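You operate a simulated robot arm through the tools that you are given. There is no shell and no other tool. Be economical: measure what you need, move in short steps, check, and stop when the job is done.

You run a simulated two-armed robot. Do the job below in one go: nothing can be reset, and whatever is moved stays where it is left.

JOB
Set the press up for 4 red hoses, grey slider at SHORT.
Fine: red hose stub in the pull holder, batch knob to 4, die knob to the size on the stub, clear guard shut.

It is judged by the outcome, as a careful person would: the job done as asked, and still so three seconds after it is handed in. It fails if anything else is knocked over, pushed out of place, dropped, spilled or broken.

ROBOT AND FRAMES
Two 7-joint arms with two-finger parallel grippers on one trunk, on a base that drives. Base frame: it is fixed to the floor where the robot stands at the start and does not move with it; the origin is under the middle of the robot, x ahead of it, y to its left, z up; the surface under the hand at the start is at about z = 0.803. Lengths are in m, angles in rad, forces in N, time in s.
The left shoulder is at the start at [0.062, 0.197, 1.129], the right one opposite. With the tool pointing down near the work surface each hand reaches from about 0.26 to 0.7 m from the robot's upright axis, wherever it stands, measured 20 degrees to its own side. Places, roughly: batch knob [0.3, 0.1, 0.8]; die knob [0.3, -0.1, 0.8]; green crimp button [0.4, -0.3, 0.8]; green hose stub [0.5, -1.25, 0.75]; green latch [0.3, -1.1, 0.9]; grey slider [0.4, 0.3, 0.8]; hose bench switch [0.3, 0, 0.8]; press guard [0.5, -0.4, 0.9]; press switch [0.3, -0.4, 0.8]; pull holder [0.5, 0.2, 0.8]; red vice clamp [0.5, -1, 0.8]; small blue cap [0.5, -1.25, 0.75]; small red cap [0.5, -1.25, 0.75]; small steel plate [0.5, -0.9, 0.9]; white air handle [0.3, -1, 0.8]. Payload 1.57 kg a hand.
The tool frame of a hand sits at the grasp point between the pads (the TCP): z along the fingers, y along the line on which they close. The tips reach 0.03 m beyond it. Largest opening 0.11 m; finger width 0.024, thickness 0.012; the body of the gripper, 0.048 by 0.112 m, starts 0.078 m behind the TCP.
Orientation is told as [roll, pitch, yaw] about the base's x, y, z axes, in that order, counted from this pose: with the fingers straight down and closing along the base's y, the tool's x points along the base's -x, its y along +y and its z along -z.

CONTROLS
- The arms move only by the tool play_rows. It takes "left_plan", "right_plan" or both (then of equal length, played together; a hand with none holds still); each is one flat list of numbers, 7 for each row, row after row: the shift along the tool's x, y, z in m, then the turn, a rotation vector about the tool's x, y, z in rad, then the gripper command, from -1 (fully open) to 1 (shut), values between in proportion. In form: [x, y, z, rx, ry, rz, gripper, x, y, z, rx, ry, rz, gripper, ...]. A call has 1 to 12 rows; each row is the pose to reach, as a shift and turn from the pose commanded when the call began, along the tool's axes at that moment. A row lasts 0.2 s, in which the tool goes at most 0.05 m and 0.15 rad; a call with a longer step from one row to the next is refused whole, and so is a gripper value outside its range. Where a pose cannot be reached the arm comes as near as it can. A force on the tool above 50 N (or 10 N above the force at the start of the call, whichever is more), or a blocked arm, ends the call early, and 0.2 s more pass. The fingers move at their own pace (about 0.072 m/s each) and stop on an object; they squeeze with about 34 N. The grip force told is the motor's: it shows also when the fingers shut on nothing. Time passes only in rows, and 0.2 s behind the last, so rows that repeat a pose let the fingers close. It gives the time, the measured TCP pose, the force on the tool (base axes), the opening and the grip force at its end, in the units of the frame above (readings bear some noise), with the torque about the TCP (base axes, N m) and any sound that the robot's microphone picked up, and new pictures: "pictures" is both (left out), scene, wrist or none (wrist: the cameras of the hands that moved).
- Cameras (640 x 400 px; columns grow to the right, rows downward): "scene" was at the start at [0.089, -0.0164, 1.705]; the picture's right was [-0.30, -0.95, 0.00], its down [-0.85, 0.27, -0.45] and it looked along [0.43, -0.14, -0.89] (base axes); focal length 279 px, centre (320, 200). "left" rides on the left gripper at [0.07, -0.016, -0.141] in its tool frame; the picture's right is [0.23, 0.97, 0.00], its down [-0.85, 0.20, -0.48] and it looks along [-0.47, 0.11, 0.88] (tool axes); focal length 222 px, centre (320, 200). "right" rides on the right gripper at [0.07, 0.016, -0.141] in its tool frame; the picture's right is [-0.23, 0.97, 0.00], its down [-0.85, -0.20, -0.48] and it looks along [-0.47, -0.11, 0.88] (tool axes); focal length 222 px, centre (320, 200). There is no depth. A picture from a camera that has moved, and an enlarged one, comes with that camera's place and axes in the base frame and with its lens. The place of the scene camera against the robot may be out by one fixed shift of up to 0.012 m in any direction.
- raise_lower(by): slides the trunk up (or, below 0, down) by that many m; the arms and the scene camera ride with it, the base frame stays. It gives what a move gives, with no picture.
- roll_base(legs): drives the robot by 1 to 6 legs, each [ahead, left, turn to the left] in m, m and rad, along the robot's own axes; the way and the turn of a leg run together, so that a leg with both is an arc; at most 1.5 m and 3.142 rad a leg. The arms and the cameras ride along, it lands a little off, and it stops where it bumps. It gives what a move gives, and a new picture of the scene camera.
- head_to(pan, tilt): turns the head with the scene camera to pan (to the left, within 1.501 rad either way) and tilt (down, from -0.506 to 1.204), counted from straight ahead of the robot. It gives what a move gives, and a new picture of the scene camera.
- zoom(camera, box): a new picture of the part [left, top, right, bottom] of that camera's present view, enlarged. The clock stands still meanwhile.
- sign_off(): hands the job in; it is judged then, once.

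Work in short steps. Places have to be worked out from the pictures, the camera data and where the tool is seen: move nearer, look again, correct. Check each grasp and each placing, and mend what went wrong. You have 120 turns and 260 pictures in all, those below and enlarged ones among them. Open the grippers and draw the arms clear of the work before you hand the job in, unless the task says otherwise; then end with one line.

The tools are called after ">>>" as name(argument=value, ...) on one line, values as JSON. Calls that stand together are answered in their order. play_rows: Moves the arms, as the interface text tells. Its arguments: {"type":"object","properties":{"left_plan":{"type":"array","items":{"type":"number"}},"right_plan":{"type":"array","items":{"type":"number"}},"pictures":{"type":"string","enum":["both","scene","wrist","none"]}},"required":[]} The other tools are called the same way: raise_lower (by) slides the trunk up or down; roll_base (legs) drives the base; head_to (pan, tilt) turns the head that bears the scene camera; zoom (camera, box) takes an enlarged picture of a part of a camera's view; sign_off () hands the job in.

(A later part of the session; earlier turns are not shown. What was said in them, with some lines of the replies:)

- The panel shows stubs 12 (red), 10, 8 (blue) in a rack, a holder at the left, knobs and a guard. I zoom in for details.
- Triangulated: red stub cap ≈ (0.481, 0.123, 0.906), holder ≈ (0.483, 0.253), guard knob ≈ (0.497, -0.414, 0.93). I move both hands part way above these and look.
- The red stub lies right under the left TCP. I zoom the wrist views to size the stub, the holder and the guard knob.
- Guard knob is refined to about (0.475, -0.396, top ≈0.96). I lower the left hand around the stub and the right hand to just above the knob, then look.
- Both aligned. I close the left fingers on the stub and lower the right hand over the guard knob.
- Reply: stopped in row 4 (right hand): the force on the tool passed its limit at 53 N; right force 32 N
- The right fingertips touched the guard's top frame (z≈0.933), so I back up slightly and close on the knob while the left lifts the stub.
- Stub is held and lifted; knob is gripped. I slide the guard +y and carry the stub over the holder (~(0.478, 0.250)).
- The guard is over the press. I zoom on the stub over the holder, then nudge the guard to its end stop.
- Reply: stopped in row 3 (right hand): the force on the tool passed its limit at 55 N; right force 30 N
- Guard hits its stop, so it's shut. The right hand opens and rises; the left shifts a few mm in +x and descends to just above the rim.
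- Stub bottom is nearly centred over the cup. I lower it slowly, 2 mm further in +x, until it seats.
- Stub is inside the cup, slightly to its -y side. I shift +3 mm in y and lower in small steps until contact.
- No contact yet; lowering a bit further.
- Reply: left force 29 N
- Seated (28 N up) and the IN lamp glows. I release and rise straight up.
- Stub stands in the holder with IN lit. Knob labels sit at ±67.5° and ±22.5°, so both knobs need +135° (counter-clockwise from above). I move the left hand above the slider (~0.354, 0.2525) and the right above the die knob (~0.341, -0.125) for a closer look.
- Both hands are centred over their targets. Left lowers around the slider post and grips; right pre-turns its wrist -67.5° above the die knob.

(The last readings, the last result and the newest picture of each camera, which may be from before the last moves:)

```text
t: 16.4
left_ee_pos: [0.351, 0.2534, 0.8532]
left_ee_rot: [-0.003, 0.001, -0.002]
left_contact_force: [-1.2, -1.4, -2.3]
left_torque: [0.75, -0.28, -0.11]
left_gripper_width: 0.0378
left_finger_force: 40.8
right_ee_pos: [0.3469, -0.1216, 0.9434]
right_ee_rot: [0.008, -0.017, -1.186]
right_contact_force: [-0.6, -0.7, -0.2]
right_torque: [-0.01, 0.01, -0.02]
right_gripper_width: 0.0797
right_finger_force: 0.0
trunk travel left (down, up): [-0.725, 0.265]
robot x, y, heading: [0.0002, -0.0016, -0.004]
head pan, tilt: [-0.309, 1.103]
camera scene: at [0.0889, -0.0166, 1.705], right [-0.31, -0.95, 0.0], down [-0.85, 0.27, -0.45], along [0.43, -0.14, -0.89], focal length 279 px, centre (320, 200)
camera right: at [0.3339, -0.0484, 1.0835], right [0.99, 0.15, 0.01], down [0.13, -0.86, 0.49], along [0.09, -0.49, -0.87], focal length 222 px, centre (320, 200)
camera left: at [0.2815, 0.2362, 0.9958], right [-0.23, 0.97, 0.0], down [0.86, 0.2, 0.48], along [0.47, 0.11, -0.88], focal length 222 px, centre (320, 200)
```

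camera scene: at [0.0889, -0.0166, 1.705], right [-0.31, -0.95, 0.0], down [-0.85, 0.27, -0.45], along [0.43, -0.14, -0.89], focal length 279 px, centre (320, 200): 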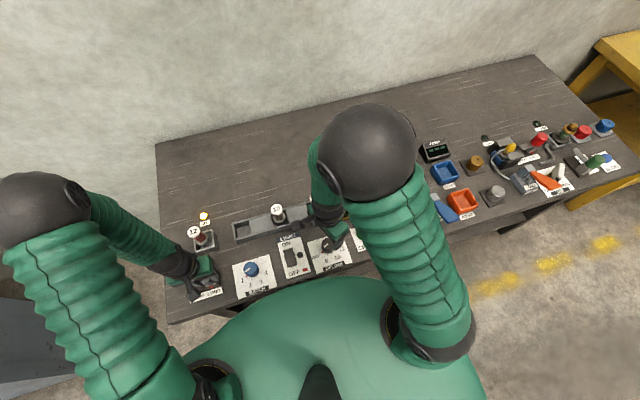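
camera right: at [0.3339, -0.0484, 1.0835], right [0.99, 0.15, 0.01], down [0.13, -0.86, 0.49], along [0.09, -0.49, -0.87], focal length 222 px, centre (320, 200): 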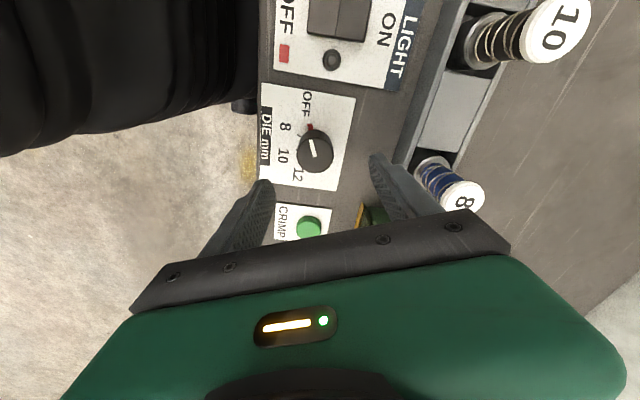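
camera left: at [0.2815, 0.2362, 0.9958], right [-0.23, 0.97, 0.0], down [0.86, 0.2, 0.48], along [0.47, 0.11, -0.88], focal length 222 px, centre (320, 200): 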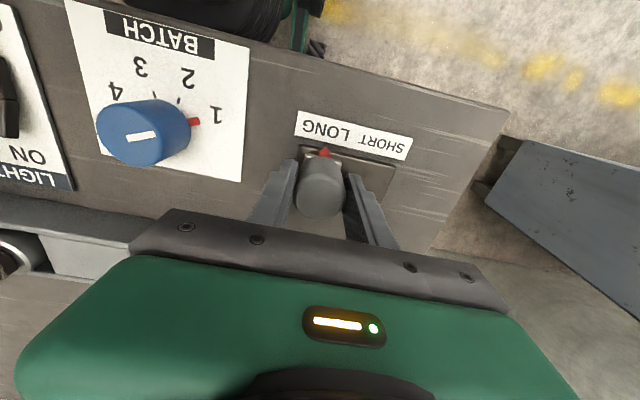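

Slider gripped. I slide it +y in small steps toward SHORT while the right lowers around the die knob.

>>> play_rows(left_plan=[0, 0.009, 0, 0, 0, 0, 1, 0, 0.018, 0, 0, 0, 0, 1, 0, 0.027, 0, 0, 0, 0, 1, 0, 0.036, 0, 0, 0, 0, 1, 0, 0.042, 0, 0, 0, 0, 1], right_plan=[0, 0, 0.02, 0, 0, 0, -0.45, 0, 0, 0.04, 0, 0, 0, -0.45, 0, 0, 0.06, 0, 0, 0, -0.45, 0, 0, 0.08, 0, 0, 0, -0.45, 0, 0, 0.095, 0, 0, 0, -0.45], pictures="wrist")

```text
t: 17.6
left_ee_pos: [0.3522, 0.2968, 0.8538]
left_ee_rot: [-0.001, 0.002, 0.001]
left_contact_force: [-6.7, 2.0, -13.7]
left_torque: [1.18, -0.01, -0.02]
left_gripper_width: 0.0378
left_finger_force: 43.2
right_ee_pos: [0.3472, -0.1239, 0.8461]
right_ee_rot: [0.007, -0.019, -1.184]
right_contact_force: [0.4, -0.3, 0.3]
right_torque: [-0.02, 0.01, -0.04]
right_gripper_width: 0.0798
right_finger_force: 0.1
trunk travel left (down, up): [-0.725, 0.265]
robot x, y, heading: [-0.0017, -0.0015, -0.003]
head pan, tilt: [-0.309, 1.103]
camera right: at [0.3343, -0.0488, 0.9864], right [0.99, 0.16, 0.01], down [0.13, -0.86, 0.49], along [0.09, -0.49, -0.87], focal length 222 px, centre (320, 200)
camera left: at [0.2817, 0.2798, 0.996], right [-0.23, 0.97, 0.0], down [0.86, 0.2, 0.48], along [0.46, 0.1, -0.88], focal length 222 px, centre (320, 200)
```

right: 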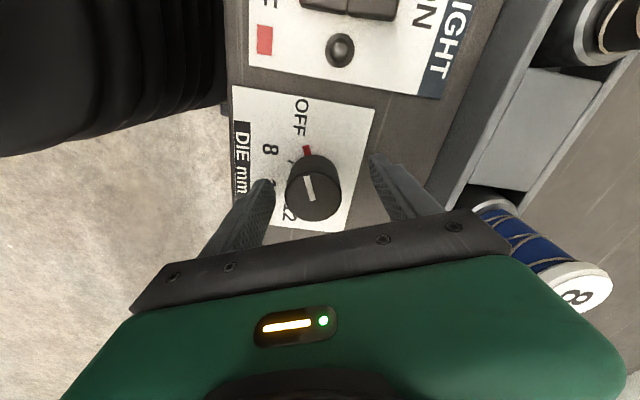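
left: 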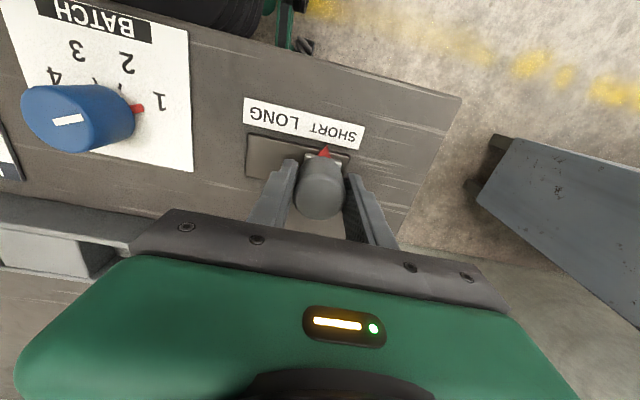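

The red pointer is under SHORT; I push gently on to the end stop and close the right fingers on the die knob.

>>> play_rows(left_plan=[0, 0.004, 0, 0, 0, 0, 1, 0, 0.008, 0, 0, 0, 0, 1, 0, 0.012, 0, 0, 0, 0, 1, 0, 0.012, 0, 0, 0, 0, 1], right_plan=[0, 0, 0, 0, 0, 0, 1, 0, 0, 0, 0, 0, 0, 1, 0, 0, 0, 0, 0, 0, 1, 0, 0, 0, 0, 0, 0, 1], pictures="wrist")

```text
t: 18.6
left_ee_pos: [0.3507, 0.2973, 0.8531]
left_ee_rot: [-0.007, 0.004, -0.012]
left_contact_force: [-0.8, -7.3, 4.8]
left_torque: [0.98, 0.49, -0.19]
left_gripper_width: 0.0378
left_finger_force: 43.3
right_ee_pos: [0.343, -0.1267, 0.8448]
right_ee_rot: [0.001, -0.012, -1.185]
right_contact_force: [1.3, -4.9, -15.5]
right_torque: [0.55, -0.17, -0.03]
right_gripper_width: 0.0416
right_finger_force: 44.5
trunk travel left (down, up): [-0.725, 0.265]
robot x, y, heading: [0.0021, 0.0003, 0.001]
head pan, tilt: [-0.309, 1.103]
stopped in row 4 (left hand): the force on the tool passed its limit at 52 N (the readings are from after the stop); the commanded pose is now the measured one
camera right: at [0.3313, -0.0536, 0.9861], right [0.99, 0.16, 0.0], down [0.14, -0.86, 0.49], along [0.08, -0.48, -0.87], focal length 222 px, centre (320, 200)
camera left: at [0.2819, 0.2818, 0.9967], right [-0.22, 0.98, -0.01], down [0.86, 0.19, 0.47], along [0.46, 0.1, -0.88], focal length 222 px, centre (320, 200)
```

right: 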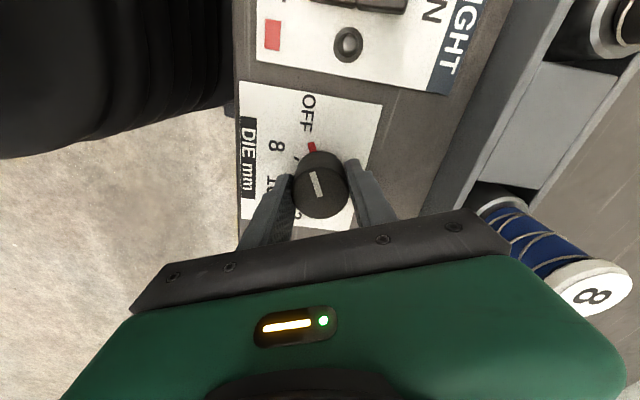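
left: 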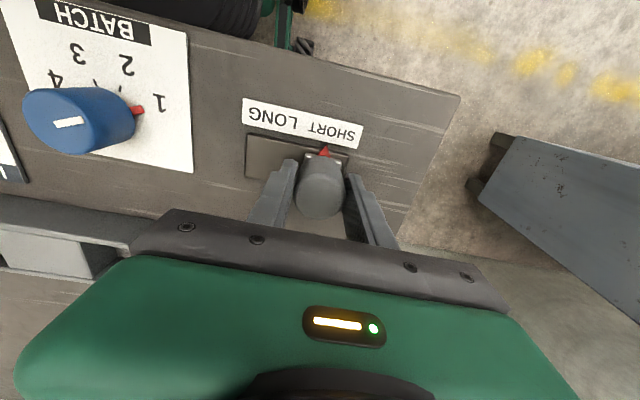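

Slider is at its SHORT end stop. Left releases, rises and moves over the batch knob; right turns the die knob counter-clockwise the first ~1.76 rad.

>>> play_rows(left_plan=[0, 0, 0, 0, 0, 0, -1, 0, 0, 0, 0, 0, 0, -1, 0, 0, 0, 0, 0, 0, -1, 0, 0, 0, 0, 0, 0, -1, 0, 0, -0.025, 0, 0, 0, -1, 0, 0, -0.05, 0, 0, 0, -1, 0, 0, -0.08, 0, 0, 0, -1, 0, 0, -0.1, 0, 0, 0, -1, 0.002, -0.043, -0.1, 0, 0, 0, -0.6, 0.004, -0.086, -0.1, 0, 0, 0, -0.6, 0.006, -0.129, -0.1, 0, 0, 0, -0.6, 0.01, -0.17, -0.1, 0, 0, 0, -0.6], right_plan=[0, 0, 0, 0, 0, -0.147, 1, 0, 0, 0, 0, 0, -0.294, 1, 0, 0, 0, 0, 0, -0.441, 1, 0, 0, 0, 0, 0, -0.588, 1, 0, 0, 0, 0, 0, -0.735, 1, 0, 0, 0, 0, 0, -0.882, 1, 0, 0, 0, 0, 0, -1.029, 1, 0, 0, 0, 0, 0, -1.176, 1, 0, 0, 0, 0, 0, -1.323, 1, 0, 0, 0, 0, 0, -1.47, 1, 0, 0, 0, 0, 0, -1.617, 1, 0, 0, 0, 0, 0, -1.764, 1])

```text
t: 21.1
left_ee_pos: [0.3413, 0.129, 0.9532]
left_ee_rot: [-0.004, 0.0, -0.009]
left_contact_force: [-0.3, 0.2, -0.1]
left_torque: [0.01, 0.0, 0.0]
left_gripper_width: 0.088
left_finger_force: 0.0
right_ee_pos: [0.3424, -0.1272, 0.8458]
right_ee_rot: [-0.01, 0.0, 0.582]
right_contact_force: [1.7, -22.9, 3.4]
right_torque: [1.64, 0.29, -0.06]
right_gripper_width: 0.0417
right_finger_force: 45.1
trunk travel left (down, up): [-0.725, 0.265]
robot x, y, heading: [0.0011, -0.0033, -0.001]
head pan, tilt: [-0.309, 1.103]
camera scene: at [0.0892, -0.0291, 1.705], right [-0.31, -0.95, -0.01], down [-0.85, 0.28, -0.45], along [0.43, -0.13, -0.89], focal length 279 px, centre (320, 200)
camera right: at [0.275, -0.1504, 0.9868], right [-0.35, 0.94, -0.01], down [0.82, 0.31, 0.48], along [0.45, 0.16, -0.88], focal length 222 px, centre (320, 200)
camera left: at [0.2708, 0.1121, 1.0962], right [-0.22, 0.98, 0.0], down [0.86, 0.19, 0.48], along [0.47, 0.1, -0.88], focal length 222 px, centre (320, 200)
```

scene: 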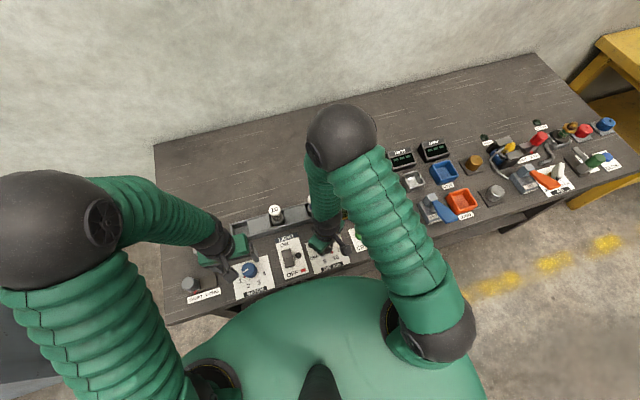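
right: 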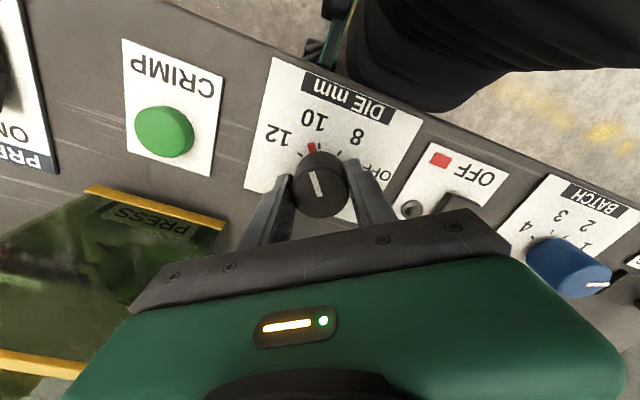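
left: 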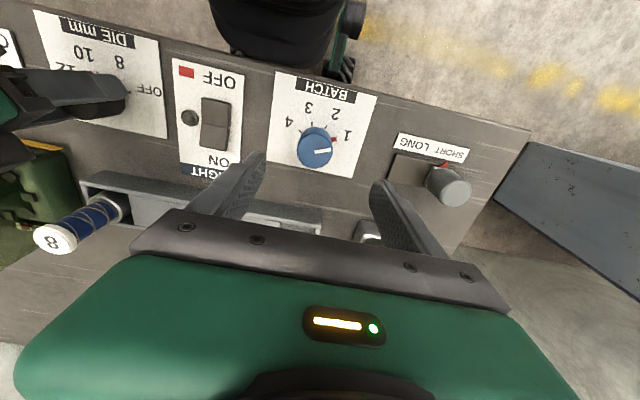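

The knob's red pointer turns with it and is nearing 12. I finish the remaining 0.59 rad while the left pre-turns its wrist over the batch knob.

>>> play_rows(left_plan=[0, 0, 0, 0, 0, 0.147, -0.45, 0, 0, 0, 0, 0, 0.294, -0.45, 0, 0, 0, 0, 0, 0.441, -0.45, 0, 0, 0, 0, 0, 0.588, -0.45, 0, 0, 0, 0, 0, 0.735, -0.45, 0, 0, 0, 0, 0, 0.882, -0.45, 0, 0, 0, 0, 0, 1.029, -0.45, 0, 0, 0, 0, 0, 1.176, -0.45], right_plan=[0, 0, 0, 0, 0, -0.147, 1, 0, 0, 0, 0, 0, -0.294, 1, 0, 0, 0, 0, 0, -0.441, 1, 0, 0, 0, 0, 0, -0.588, 1, 0, 0, 0, 0, 0, -0.592, 1, 0, 0, 0, 0, 0, -0.592, 1, 0, 0, 0, 0, 0, -0.592, 1, 0, 0, 0, 0, 0, -0.592, 1], pictures="wrist")

>>> zoom(camera="right", box=[220, 40, 440, 240])

```text
t: 22.9
left_ee_pos: [0.3392, 0.1289, 0.9561]
left_ee_rot: [-0.005, -0.006, -1.187]
left_contact_force: [-0.7, -0.1, 0.5]
left_torque: [0.01, -0.03, 0.02]
left_gripper_width: 0.0801
left_finger_force: 0.2
right_ee_pos: [0.3435, -0.127, 0.8462]
right_ee_rot: [-0.008, 0.005, 1.173]
right_contact_force: [10.8, -20.7, 13.8]
right_torque: [0.02, 1.1, -0.24]
right_gripper_width: 0.0415
right_finger_force: 45.3
trunk travel left (down, up): [-0.725, 0.265]
robot x, y, heading: [-0.0024, -0.0005, 0.002]
head pan, tilt: [-0.309, 1.103]
camera right: at [0.3008, -0.1818, 0.9874], right [-0.81, 0.59, -0.01], down [0.51, 0.71, 0.48], along [0.29, 0.38, -0.88], focal length 222 px, centre (320, 200)
camera left: at [0.2989, 0.1873, 1.0973], right [0.82, 0.57, 0.0], down [0.51, -0.72, 0.48], along [0.27, -0.4, -0.88], focal length 222 px, centre (320, 200)
```

right: 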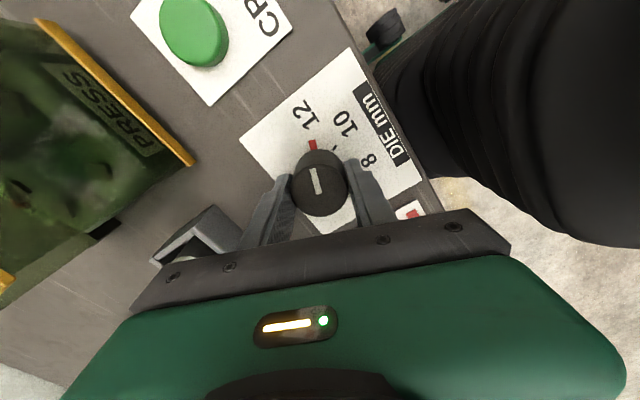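
left: 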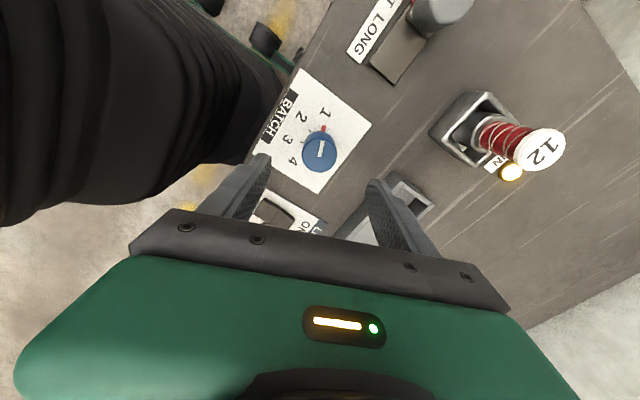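

```text
2.00 times, centred on (330, 140) of right
camera zoom: at [0.3008, -0.1818, 0.9874], right [-0.81, 0.59, -0.01], down [0.51, 0.71, 0.48], along [0.29, 0.38, -0.88], focal length 444 px, centre (300, 320)
```

zoom: 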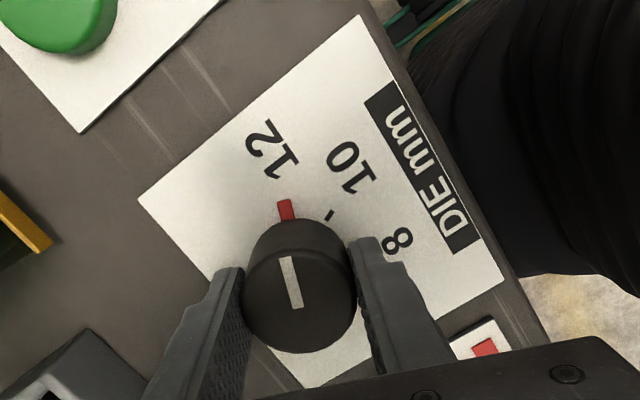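

Pointer sits at 12. Right releases and rises; left lowers around the batch knob.

>>> play_rows(left_plan=[0, 0, 0.02, 0, 0, 0, -0.45, 0, 0, 0.04, 0, 0, 0, -0.45, 0, 0, 0.06, 0, 0, 0, -0.45, 0, 0, 0.08, 0, 0, 0, -0.45, 0, 0, 0.1, 0, 0, 0, -0.45, 0, 0, 0.108, 0, 0, 0, -0.45], right_plan=[0, 0, 0, 0, 0, 0, -0.4, 0, 0, 0, 0, 0, 0, -0.4, 0, 0, 0, 0, 0, 0, -0.4, 0, 0, -0.03, 0, 0, 0, -0.4, 0, 0, -0.07, 0, 0, 0, -0.4, 0, 0, -0.11, 0, 0, 0, -0.4], pictures="wrist")

>>> zoom(camera="right", box=[220, 40, 440, 240])

```text
t: 24.4
left_ee_pos: [0.3375, 0.1313, 0.8453]
left_ee_rot: [-0.003, -0.007, -1.184]
left_contact_force: [-0.3, 0.5, -0.2]
left_torque: [-0.02, 0.0, -0.01]
left_gripper_width: 0.0798
left_finger_force: 0.1
right_ee_pos: [0.3428, -0.121, 0.9548]
right_ee_rot: [-0.01, 0.009, 1.174]
right_contact_force: [-0.3, 0.6, 0.5]
right_torque: [-0.01, -0.01, 0.03]
right_gripper_width: 0.0771
right_finger_force: 0.1
trunk travel left (down, up): [-0.725, 0.265]
robot x, y, heading: [0.0022, -0.0013, -0.0]
head pan, tilt: [-0.309, 1.103]
camera right: at [0.2989, -0.1761, 1.0968], right [-0.81, 0.59, -0.01], down [0.51, 0.72, 0.47], along [0.29, 0.38, -0.88], focal length 222 px, centre (320, 200)
camera left: at [0.2968, 0.1897, 0.9874], right [0.82, 0.58, 0.0], down [0.51, -0.71, 0.48], along [0.28, -0.4, -0.87], focal length 222 px, centre (320, 200)
```

right: 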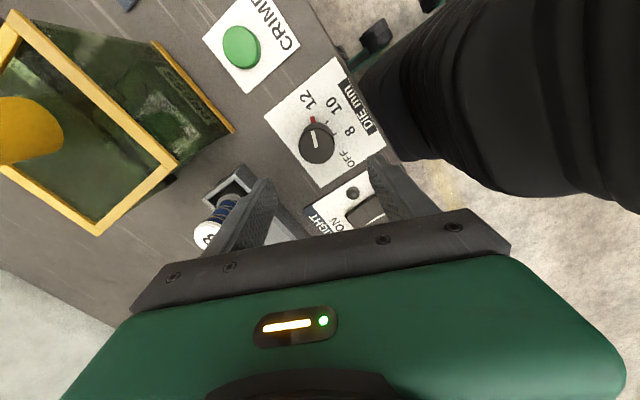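
left: 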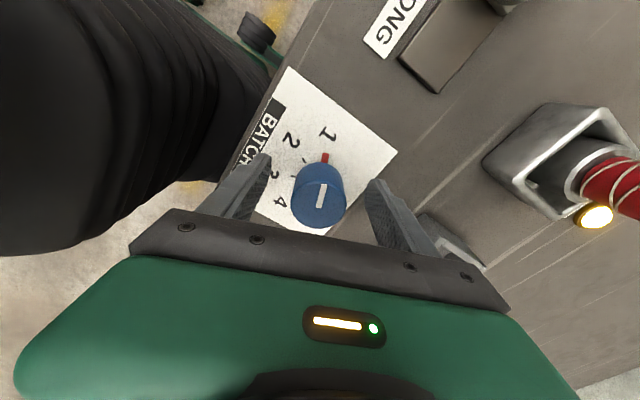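

```text
2.00 times, centred on (330, 140) of right
camera zoom: at [0.2989, -0.1761, 1.0968], right [-0.81, 0.59, -0.01], down [0.51, 0.72, 0.47], along [0.29, 0.38, -0.88], focal length 444 px, centre (300, 320)
```

zoom: 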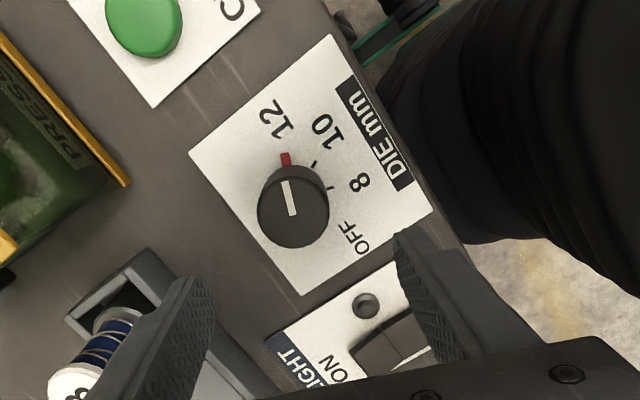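

Die knob reads 12. Left closes on the batch knob and turns the first half; right rises and unwinds its wrist.

>>> play_rows(left_plan=[0, 0, 0, 0, 0, 0, 1, 0, 0, 0, 0, 0, 0, 1, 0, 0, 0, 0, 0, 0, 1, 0, 0, 0, 0, 0, 0, 1, 0, 0, 0, 0, 0, -0.147, 1, 0, 0, 0, 0, 0, -0.294, 1, 0, 0, 0, 0, 0, -0.441, 1, 0, 0, 0, 0, 0, -0.588, 1, 0, 0, 0, 0, 0, -0.735, 1, 0, 0, 0, 0, 0, -0.882, 1, 0, 0, 0, 0, 0, -1.029, 1, 0, 0, 0, 0, 0, -1.176, 1], right_plan=[0, 0, -0.03, 0, 0, 0, -0.4, 0, 0, -0.06, 0, 0, 0, -0.4, 0, 0, -0.09, 0, 0, 0, -0.4, 0, 0, -0.12, 0, 0, 0, -0.4, 0, 0, -0.15, 0, 0, 0.147, -1, 0, 0, -0.15, 0, 0, 0.294, -1, 0, 0, -0.15, 0, 0, 0.441, -1, 0, 0, -0.15, 0, 0, 0.588, -1, 0, 0, -0.15, 0, 0, 0.735, -1, 0, 0, -0.15, 0, 0, 0.882, -1, 0, 0, -0.15, 0, 0, 1.029, -1, 0, 0, -0.15, 0, 0, 1.174, -1], pictures="wrist")

```text
t: 26.9
left_ee_pos: [0.3414, 0.1227, 0.8487]
left_ee_rot: [-0.007, -0.004, -0.01]
left_contact_force: [-13.8, -36.8, -8.1]
left_torque: [0.72, -0.42, -0.14]
left_gripper_width: 0.0406
left_finger_force: 44.4
right_ee_pos: [0.3408, -0.1261, 1.1058]
right_ee_rot: [-0.005, -0.008, -0.005]
right_contact_force: [-0.1, -0.7, -0.5]
right_torque: [0.01, 0.0, 0.01]
right_gripper_width: 0.1102
right_finger_force: 0.1
trunk travel left (down, up): [-0.725, 0.265]
robot x, y, heading: [-0.003, 0.0017, -0.002]
head pan, tilt: [-0.309, 1.103]
camera right: at [0.2695, -0.1073, 1.247], right [0.23, 0.97, 0.0], down [0.85, -0.2, 0.49], along [0.47, -0.12, -0.87], focal length 222 px, centre (320, 200)
camera left: at [0.2692, 0.1069, 0.9904], right [-0.22, 0.98, -0.01], down [0.86, 0.19, 0.48], along [0.47, 0.1, -0.88], focal length 222 px, centre (320, 200)
```

right: 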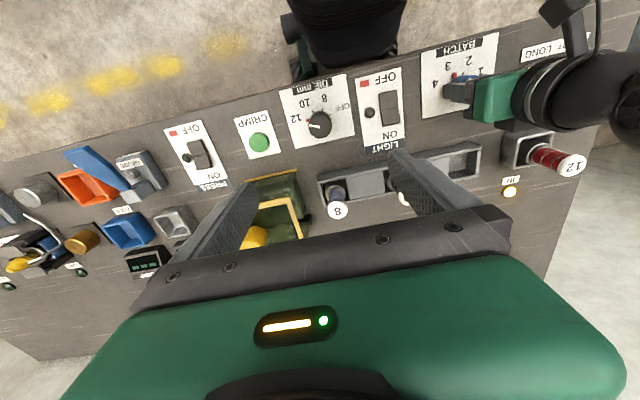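
left: 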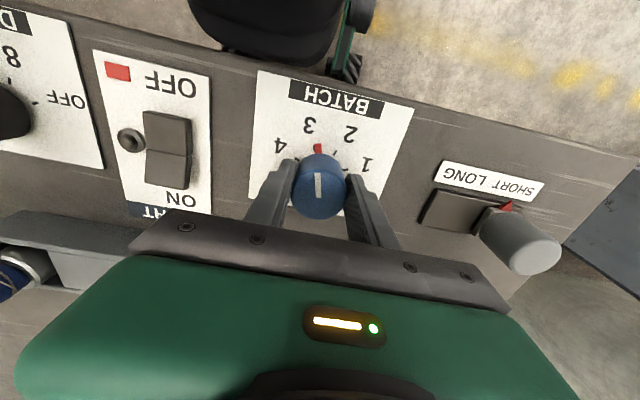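

Batch knob is half way. The side load is 37 N toward -y, so I ease the tool 3 mm that way while turning the rest.

>>> play_rows(left_plan=[0, -0.003, 0, 0, 0, 0, 1, 0, -0.003, 0, 0, 0, -0.147, 1, 0, -0.003, 0, 0, 0, -0.294, 1, 0, -0.003, 0, 0, 0, -0.441, 1, 0, -0.003, 0, 0, 0, -0.588, 1, 0, -0.003, 0, 0, 0, -0.735, 1, 0, -0.003, 0, 0, 0, -0.882, 1, 0, -0.003, 0, 0, 0, -1.029, 1, 0, -0.003, 0, 0, 0, -1.176, 1, 0, -0.003, 0, 0, 0, -1.18, 1], pictures="wrist")

>>> zoom(camera="left", box=[220, 40, 440, 240])

```text
t: 29.1
left_ee_pos: [0.3439, 0.1249, 0.8471]
left_ee_rot: [-0.006, 0.004, 1.175]
left_contact_force: [22.0, -20.7, 14.0]
left_torque: [-0.78, 0.59, -0.3]
left_gripper_width: 0.0416
left_finger_force: 45.1
right_ee_pos: [0.3432, -0.1237, 1.1048]
right_ee_rot: [-0.009, -0.005, -0.001]
right_contact_force: [0.6, 0.9, 0.1]
right_torque: [0.06, 0.0, 0.03]
right_gripper_width: 0.1097
right_finger_force: 0.0
trunk travel left (down, up): [-0.725, 0.265]
robot x, y, heading: [0.0011, -0.0, -0.004]
head pan, tilt: [-0.309, 1.103]
camera left: at [0.3313, 0.053, 0.99], right [-0.99, 0.17, 0.0], down [0.15, 0.87, 0.47], along [0.08, 0.47, -0.88], focal length 222 px, centre (320, 200)
```

left: 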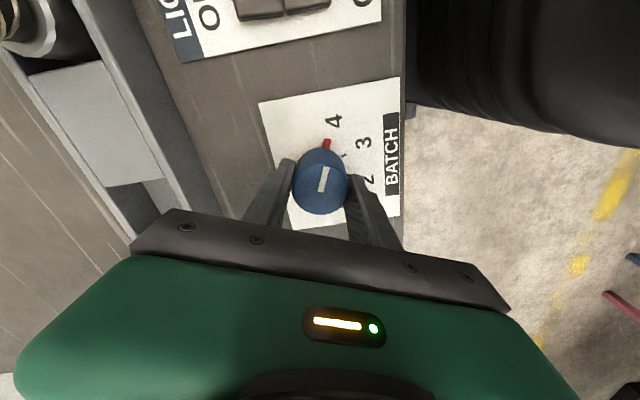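

```text
2.00 times, centred on (330, 140) of left
camera zoom: at [0.3313, 0.053, 0.99], right [-0.99, 0.17, 0.0], down [0.15, 0.87, 0.47], along [0.08, 0.47, -0.88], focal length 444 px, centre (300, 320)
```

zoom: 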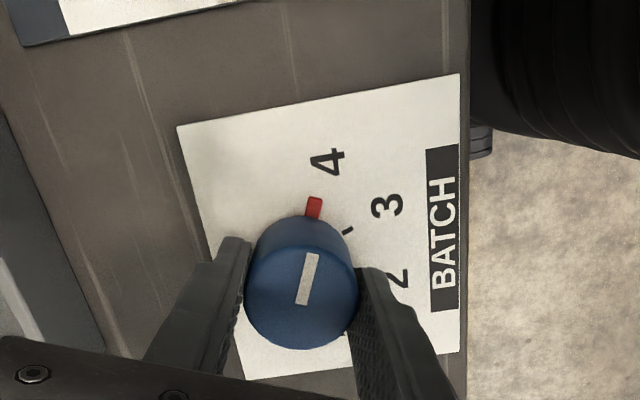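

Pointer is at 4. I release gently and rise.

>>> play_rows(left_plan=[0, 0, 0, 0, 0, 0, -0.4, 0, 0, 0, 0, 0, 0, -0.4, 0, 0, 0, 0, 0, 0, -0.4, 0, 0, -0.03, 0, 0, 0, -0.4, 0, 0, -0.07, 0, 0, 0, -0.4, 0, 0, -0.11, 0, 0, 0, -0.4, 0, 0, -0.15, 0, 0, 0, -0.4], pictures="scene")

>>> zoom(camera="left", box=[220, 40, 440, 240])

>>> zoom(camera="right", box=[160, 40, 600, 260])

```text
t: 30.8
left_ee_pos: [0.3382, 0.1297, 0.9974]
left_ee_rot: [-0.004, 0.006, 1.171]
left_contact_force: [-0.8, -0.1, 0.1]
left_torque: [0.02, -0.04, -0.02]
left_gripper_width: 0.0771
left_finger_force: 0.1
right_ee_pos: [0.3393, -0.1201, 1.1058]
right_ee_rot: [-0.011, -0.008, -0.002]
right_contact_force: [-0.1, -0.2, 0.6]
right_torque: [-0.01, -0.02, -0.03]
right_gripper_width: 0.1099
right_finger_force: 0.0
trunk travel left (down, up): [-0.725, 0.265]
robot x, y, heading: [0.001, -0.0049, 0.004]
head pan, tilt: [-0.309, 1.103]
camera scene: at [0.0855, -0.0193, 1.7052], right [-0.31, -0.95, 0.0], down [-0.85, 0.27, -0.45], along [0.43, -0.14, -0.89], focal length 279 px, centre (320, 200)
```

scene: 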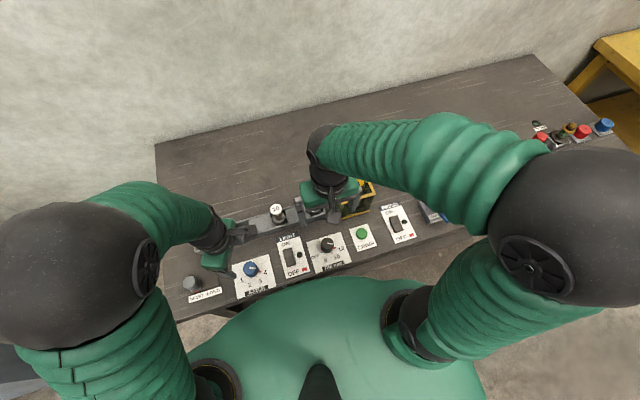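

```text
2.00 times, centred on (330, 140) of left
camera zoom: at [0.3265, 0.0591, 1.141], right [-0.99, 0.17, 0.0], down [0.15, 0.87, 0.47], along [0.08, 0.46, -0.88], focal length 444 px, centre (300, 320)
```

zoom: 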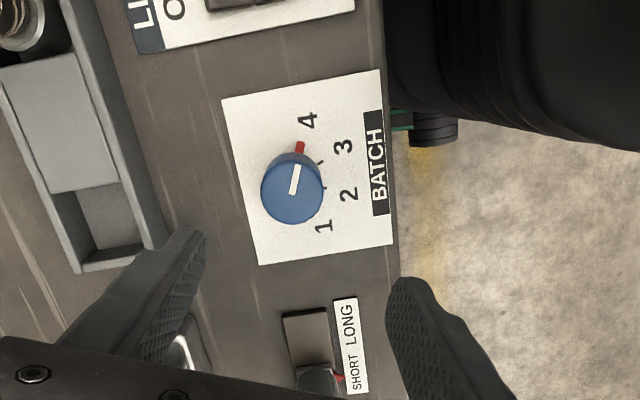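

```text
1.45 times, centred on (380, 150) of right
camera zoom: at [0.2691, -0.1021, 1.2473], right [0.23, 0.97, -0.01], down [0.85, -0.2, 0.49], along [0.47, -0.12, -0.87], focal length 323 px, centre (233, 273)
```

zoom: 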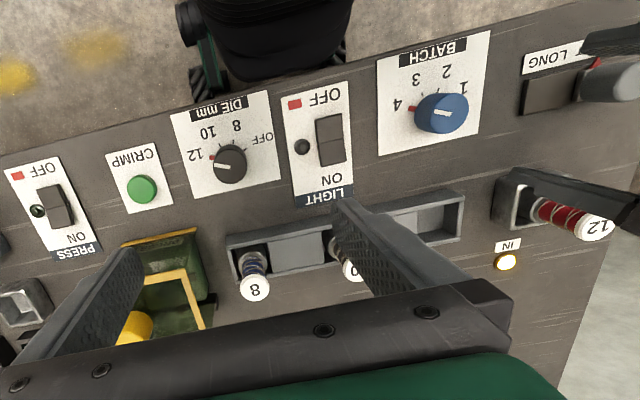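

Batch reads 4, die 12, slider SHORT, IN lit. I raise both hands clear, opening fully, for a final look.

>>> play_rows(left_plan=[0, 0, -0.04, 0, 0, 0, -1, 0, 0, -0.08, 0, 0, 0, -1, 0, 0, -0.12, 0, 0, 0.14, -1, 0, 0, -0.15, 0, 0, 0.28, -1, 0, 0, -0.15, 0, 0, 0.42, -1, 0, 0, -0.15, 0, 0, 0.56, -1, 0, 0, -0.15, 0, 0, 0.7, -1, 0, 0, -0.15, 0, 0, 0.84, -1, 0, 0, -0.15, 0, 0, 0.98, -1, 0, 0, -0.15, 0, 0, 1.12, -1], right_plan=[0, -0.02, -0.01, 0, 0, 0, -1, 0, -0.04, -0.02, 0, 0, 0, -1, 0, -0.06, -0.03, 0, 0, 0, -1, 0, -0.08, -0.04, 0, 0, 0, -1, 0, -0.1, -0.05, 0, 0, 0, -1, 0, -0.1, -0.06, 0, 0, 0, -1, 0, -0.1, -0.07, 0, 0, 0, -1, 0, -0.1, -0.08, 0, 0, 0, -1, 0, -0.1, -0.08, 0, 0, 0, -1, 0, -0.1, -0.08, 0, 0, 0, -1])

>>> zoom(camera="left", box=[0, 0, 480, 220])

```text
t: 33.0
left_ee_pos: [0.3403, 0.1304, 1.1473]
left_ee_rot: [-0.008, 0.0, 0.049]
left_contact_force: [0.2, 0.3, 0.2]
left_torque: [0.0, 0.0, -0.01]
left_gripper_width: 0.11
left_finger_force: 0.1
right_ee_pos: [0.342, -0.2193, 1.1874]
right_ee_rot: [-0.011, -0.006, -0.001]
right_contact_force: [0.1, 0.3, 0.3]
right_torque: [-0.01, 0.0, 0.04]
right_gripper_width: 0.1097
right_finger_force: 0.0
trunk travel left (down, up): [-0.725, 0.265]
robot x, y, heading: [0.0016, -0.0024, -0.004]
head pan, tilt: [-0.309, 1.103]
camera scene: at [0.0874, -0.0183, 1.7051], right [-0.31, -0.95, 0.0], down [-0.85, 0.27, -0.45], along [0.43, -0.14, -0.89], focal length 279 px, centre (320, 200)
camera right: at [0.2711, -0.2008, 1.3284], right [0.23, 0.97, -0.01], down [0.85, -0.2, 0.49], along [0.47, -0.12, -0.87], focal length 222 px, centre (320, 200)
camera left: at [0.2709, 0.1105, 1.29], right [-0.27, 0.96, -0.01], down [0.84, 0.24, 0.48], along [0.46, 0.12, -0.88], focal length 222 px, centre (320, 200)
```

scene: 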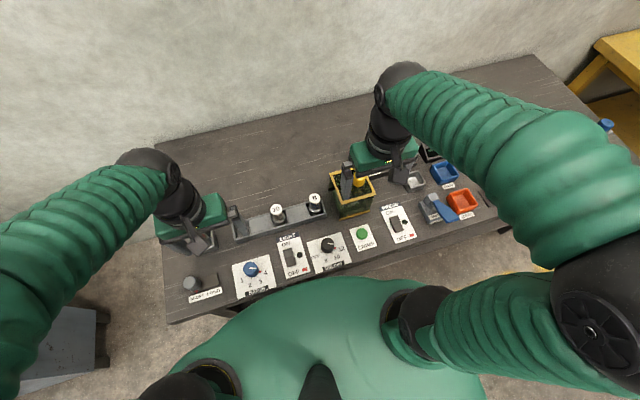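
right: 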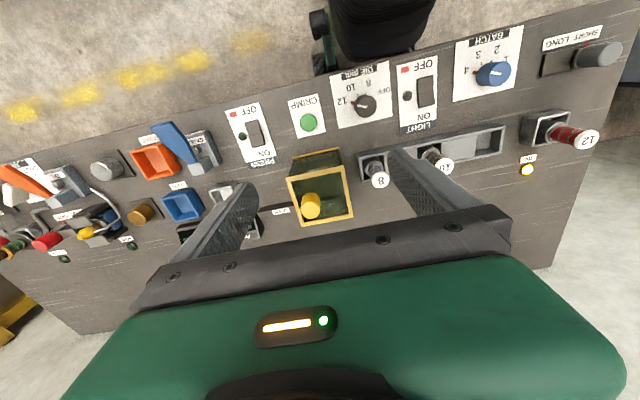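
left: 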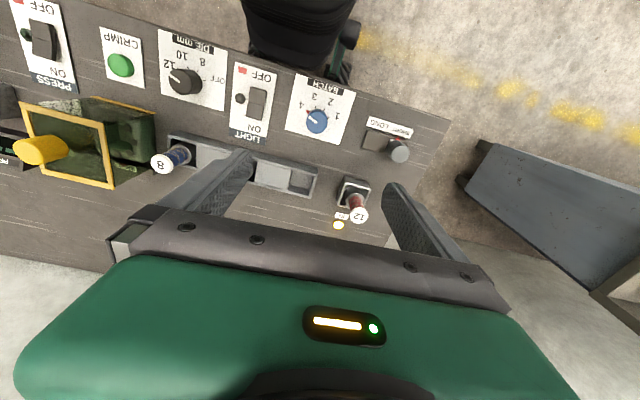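

```text
1.33 times, centred on (240, 110) of left
camera zoom: at [0.2709, 0.1105, 1.29], right [-0.27, 0.96, -0.01], down [0.84, 0.24, 0.48], along [0.46, 0.12, -0.88], focal length 296 px, centre (427, 320)
```

zoom: 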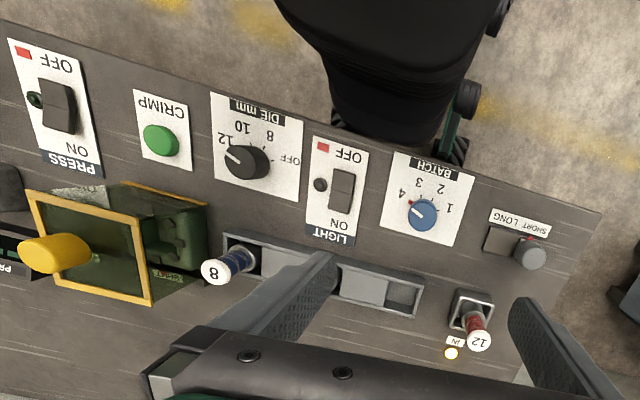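

The guard covers the press, the stub is seated with IN lit, and batch 4, die 12 and slider SHORT all hold. Both hands are clear, so I hand the job in.

>>> sign_off()

```text
The job is handed in.
```

The press is set up for 4 red hoses: the red stub is seated in the pull holder with the IN lamp lit, the batch knob is at 4, the die knob at 12, the grey slider at SHORT and the clear guard shut.
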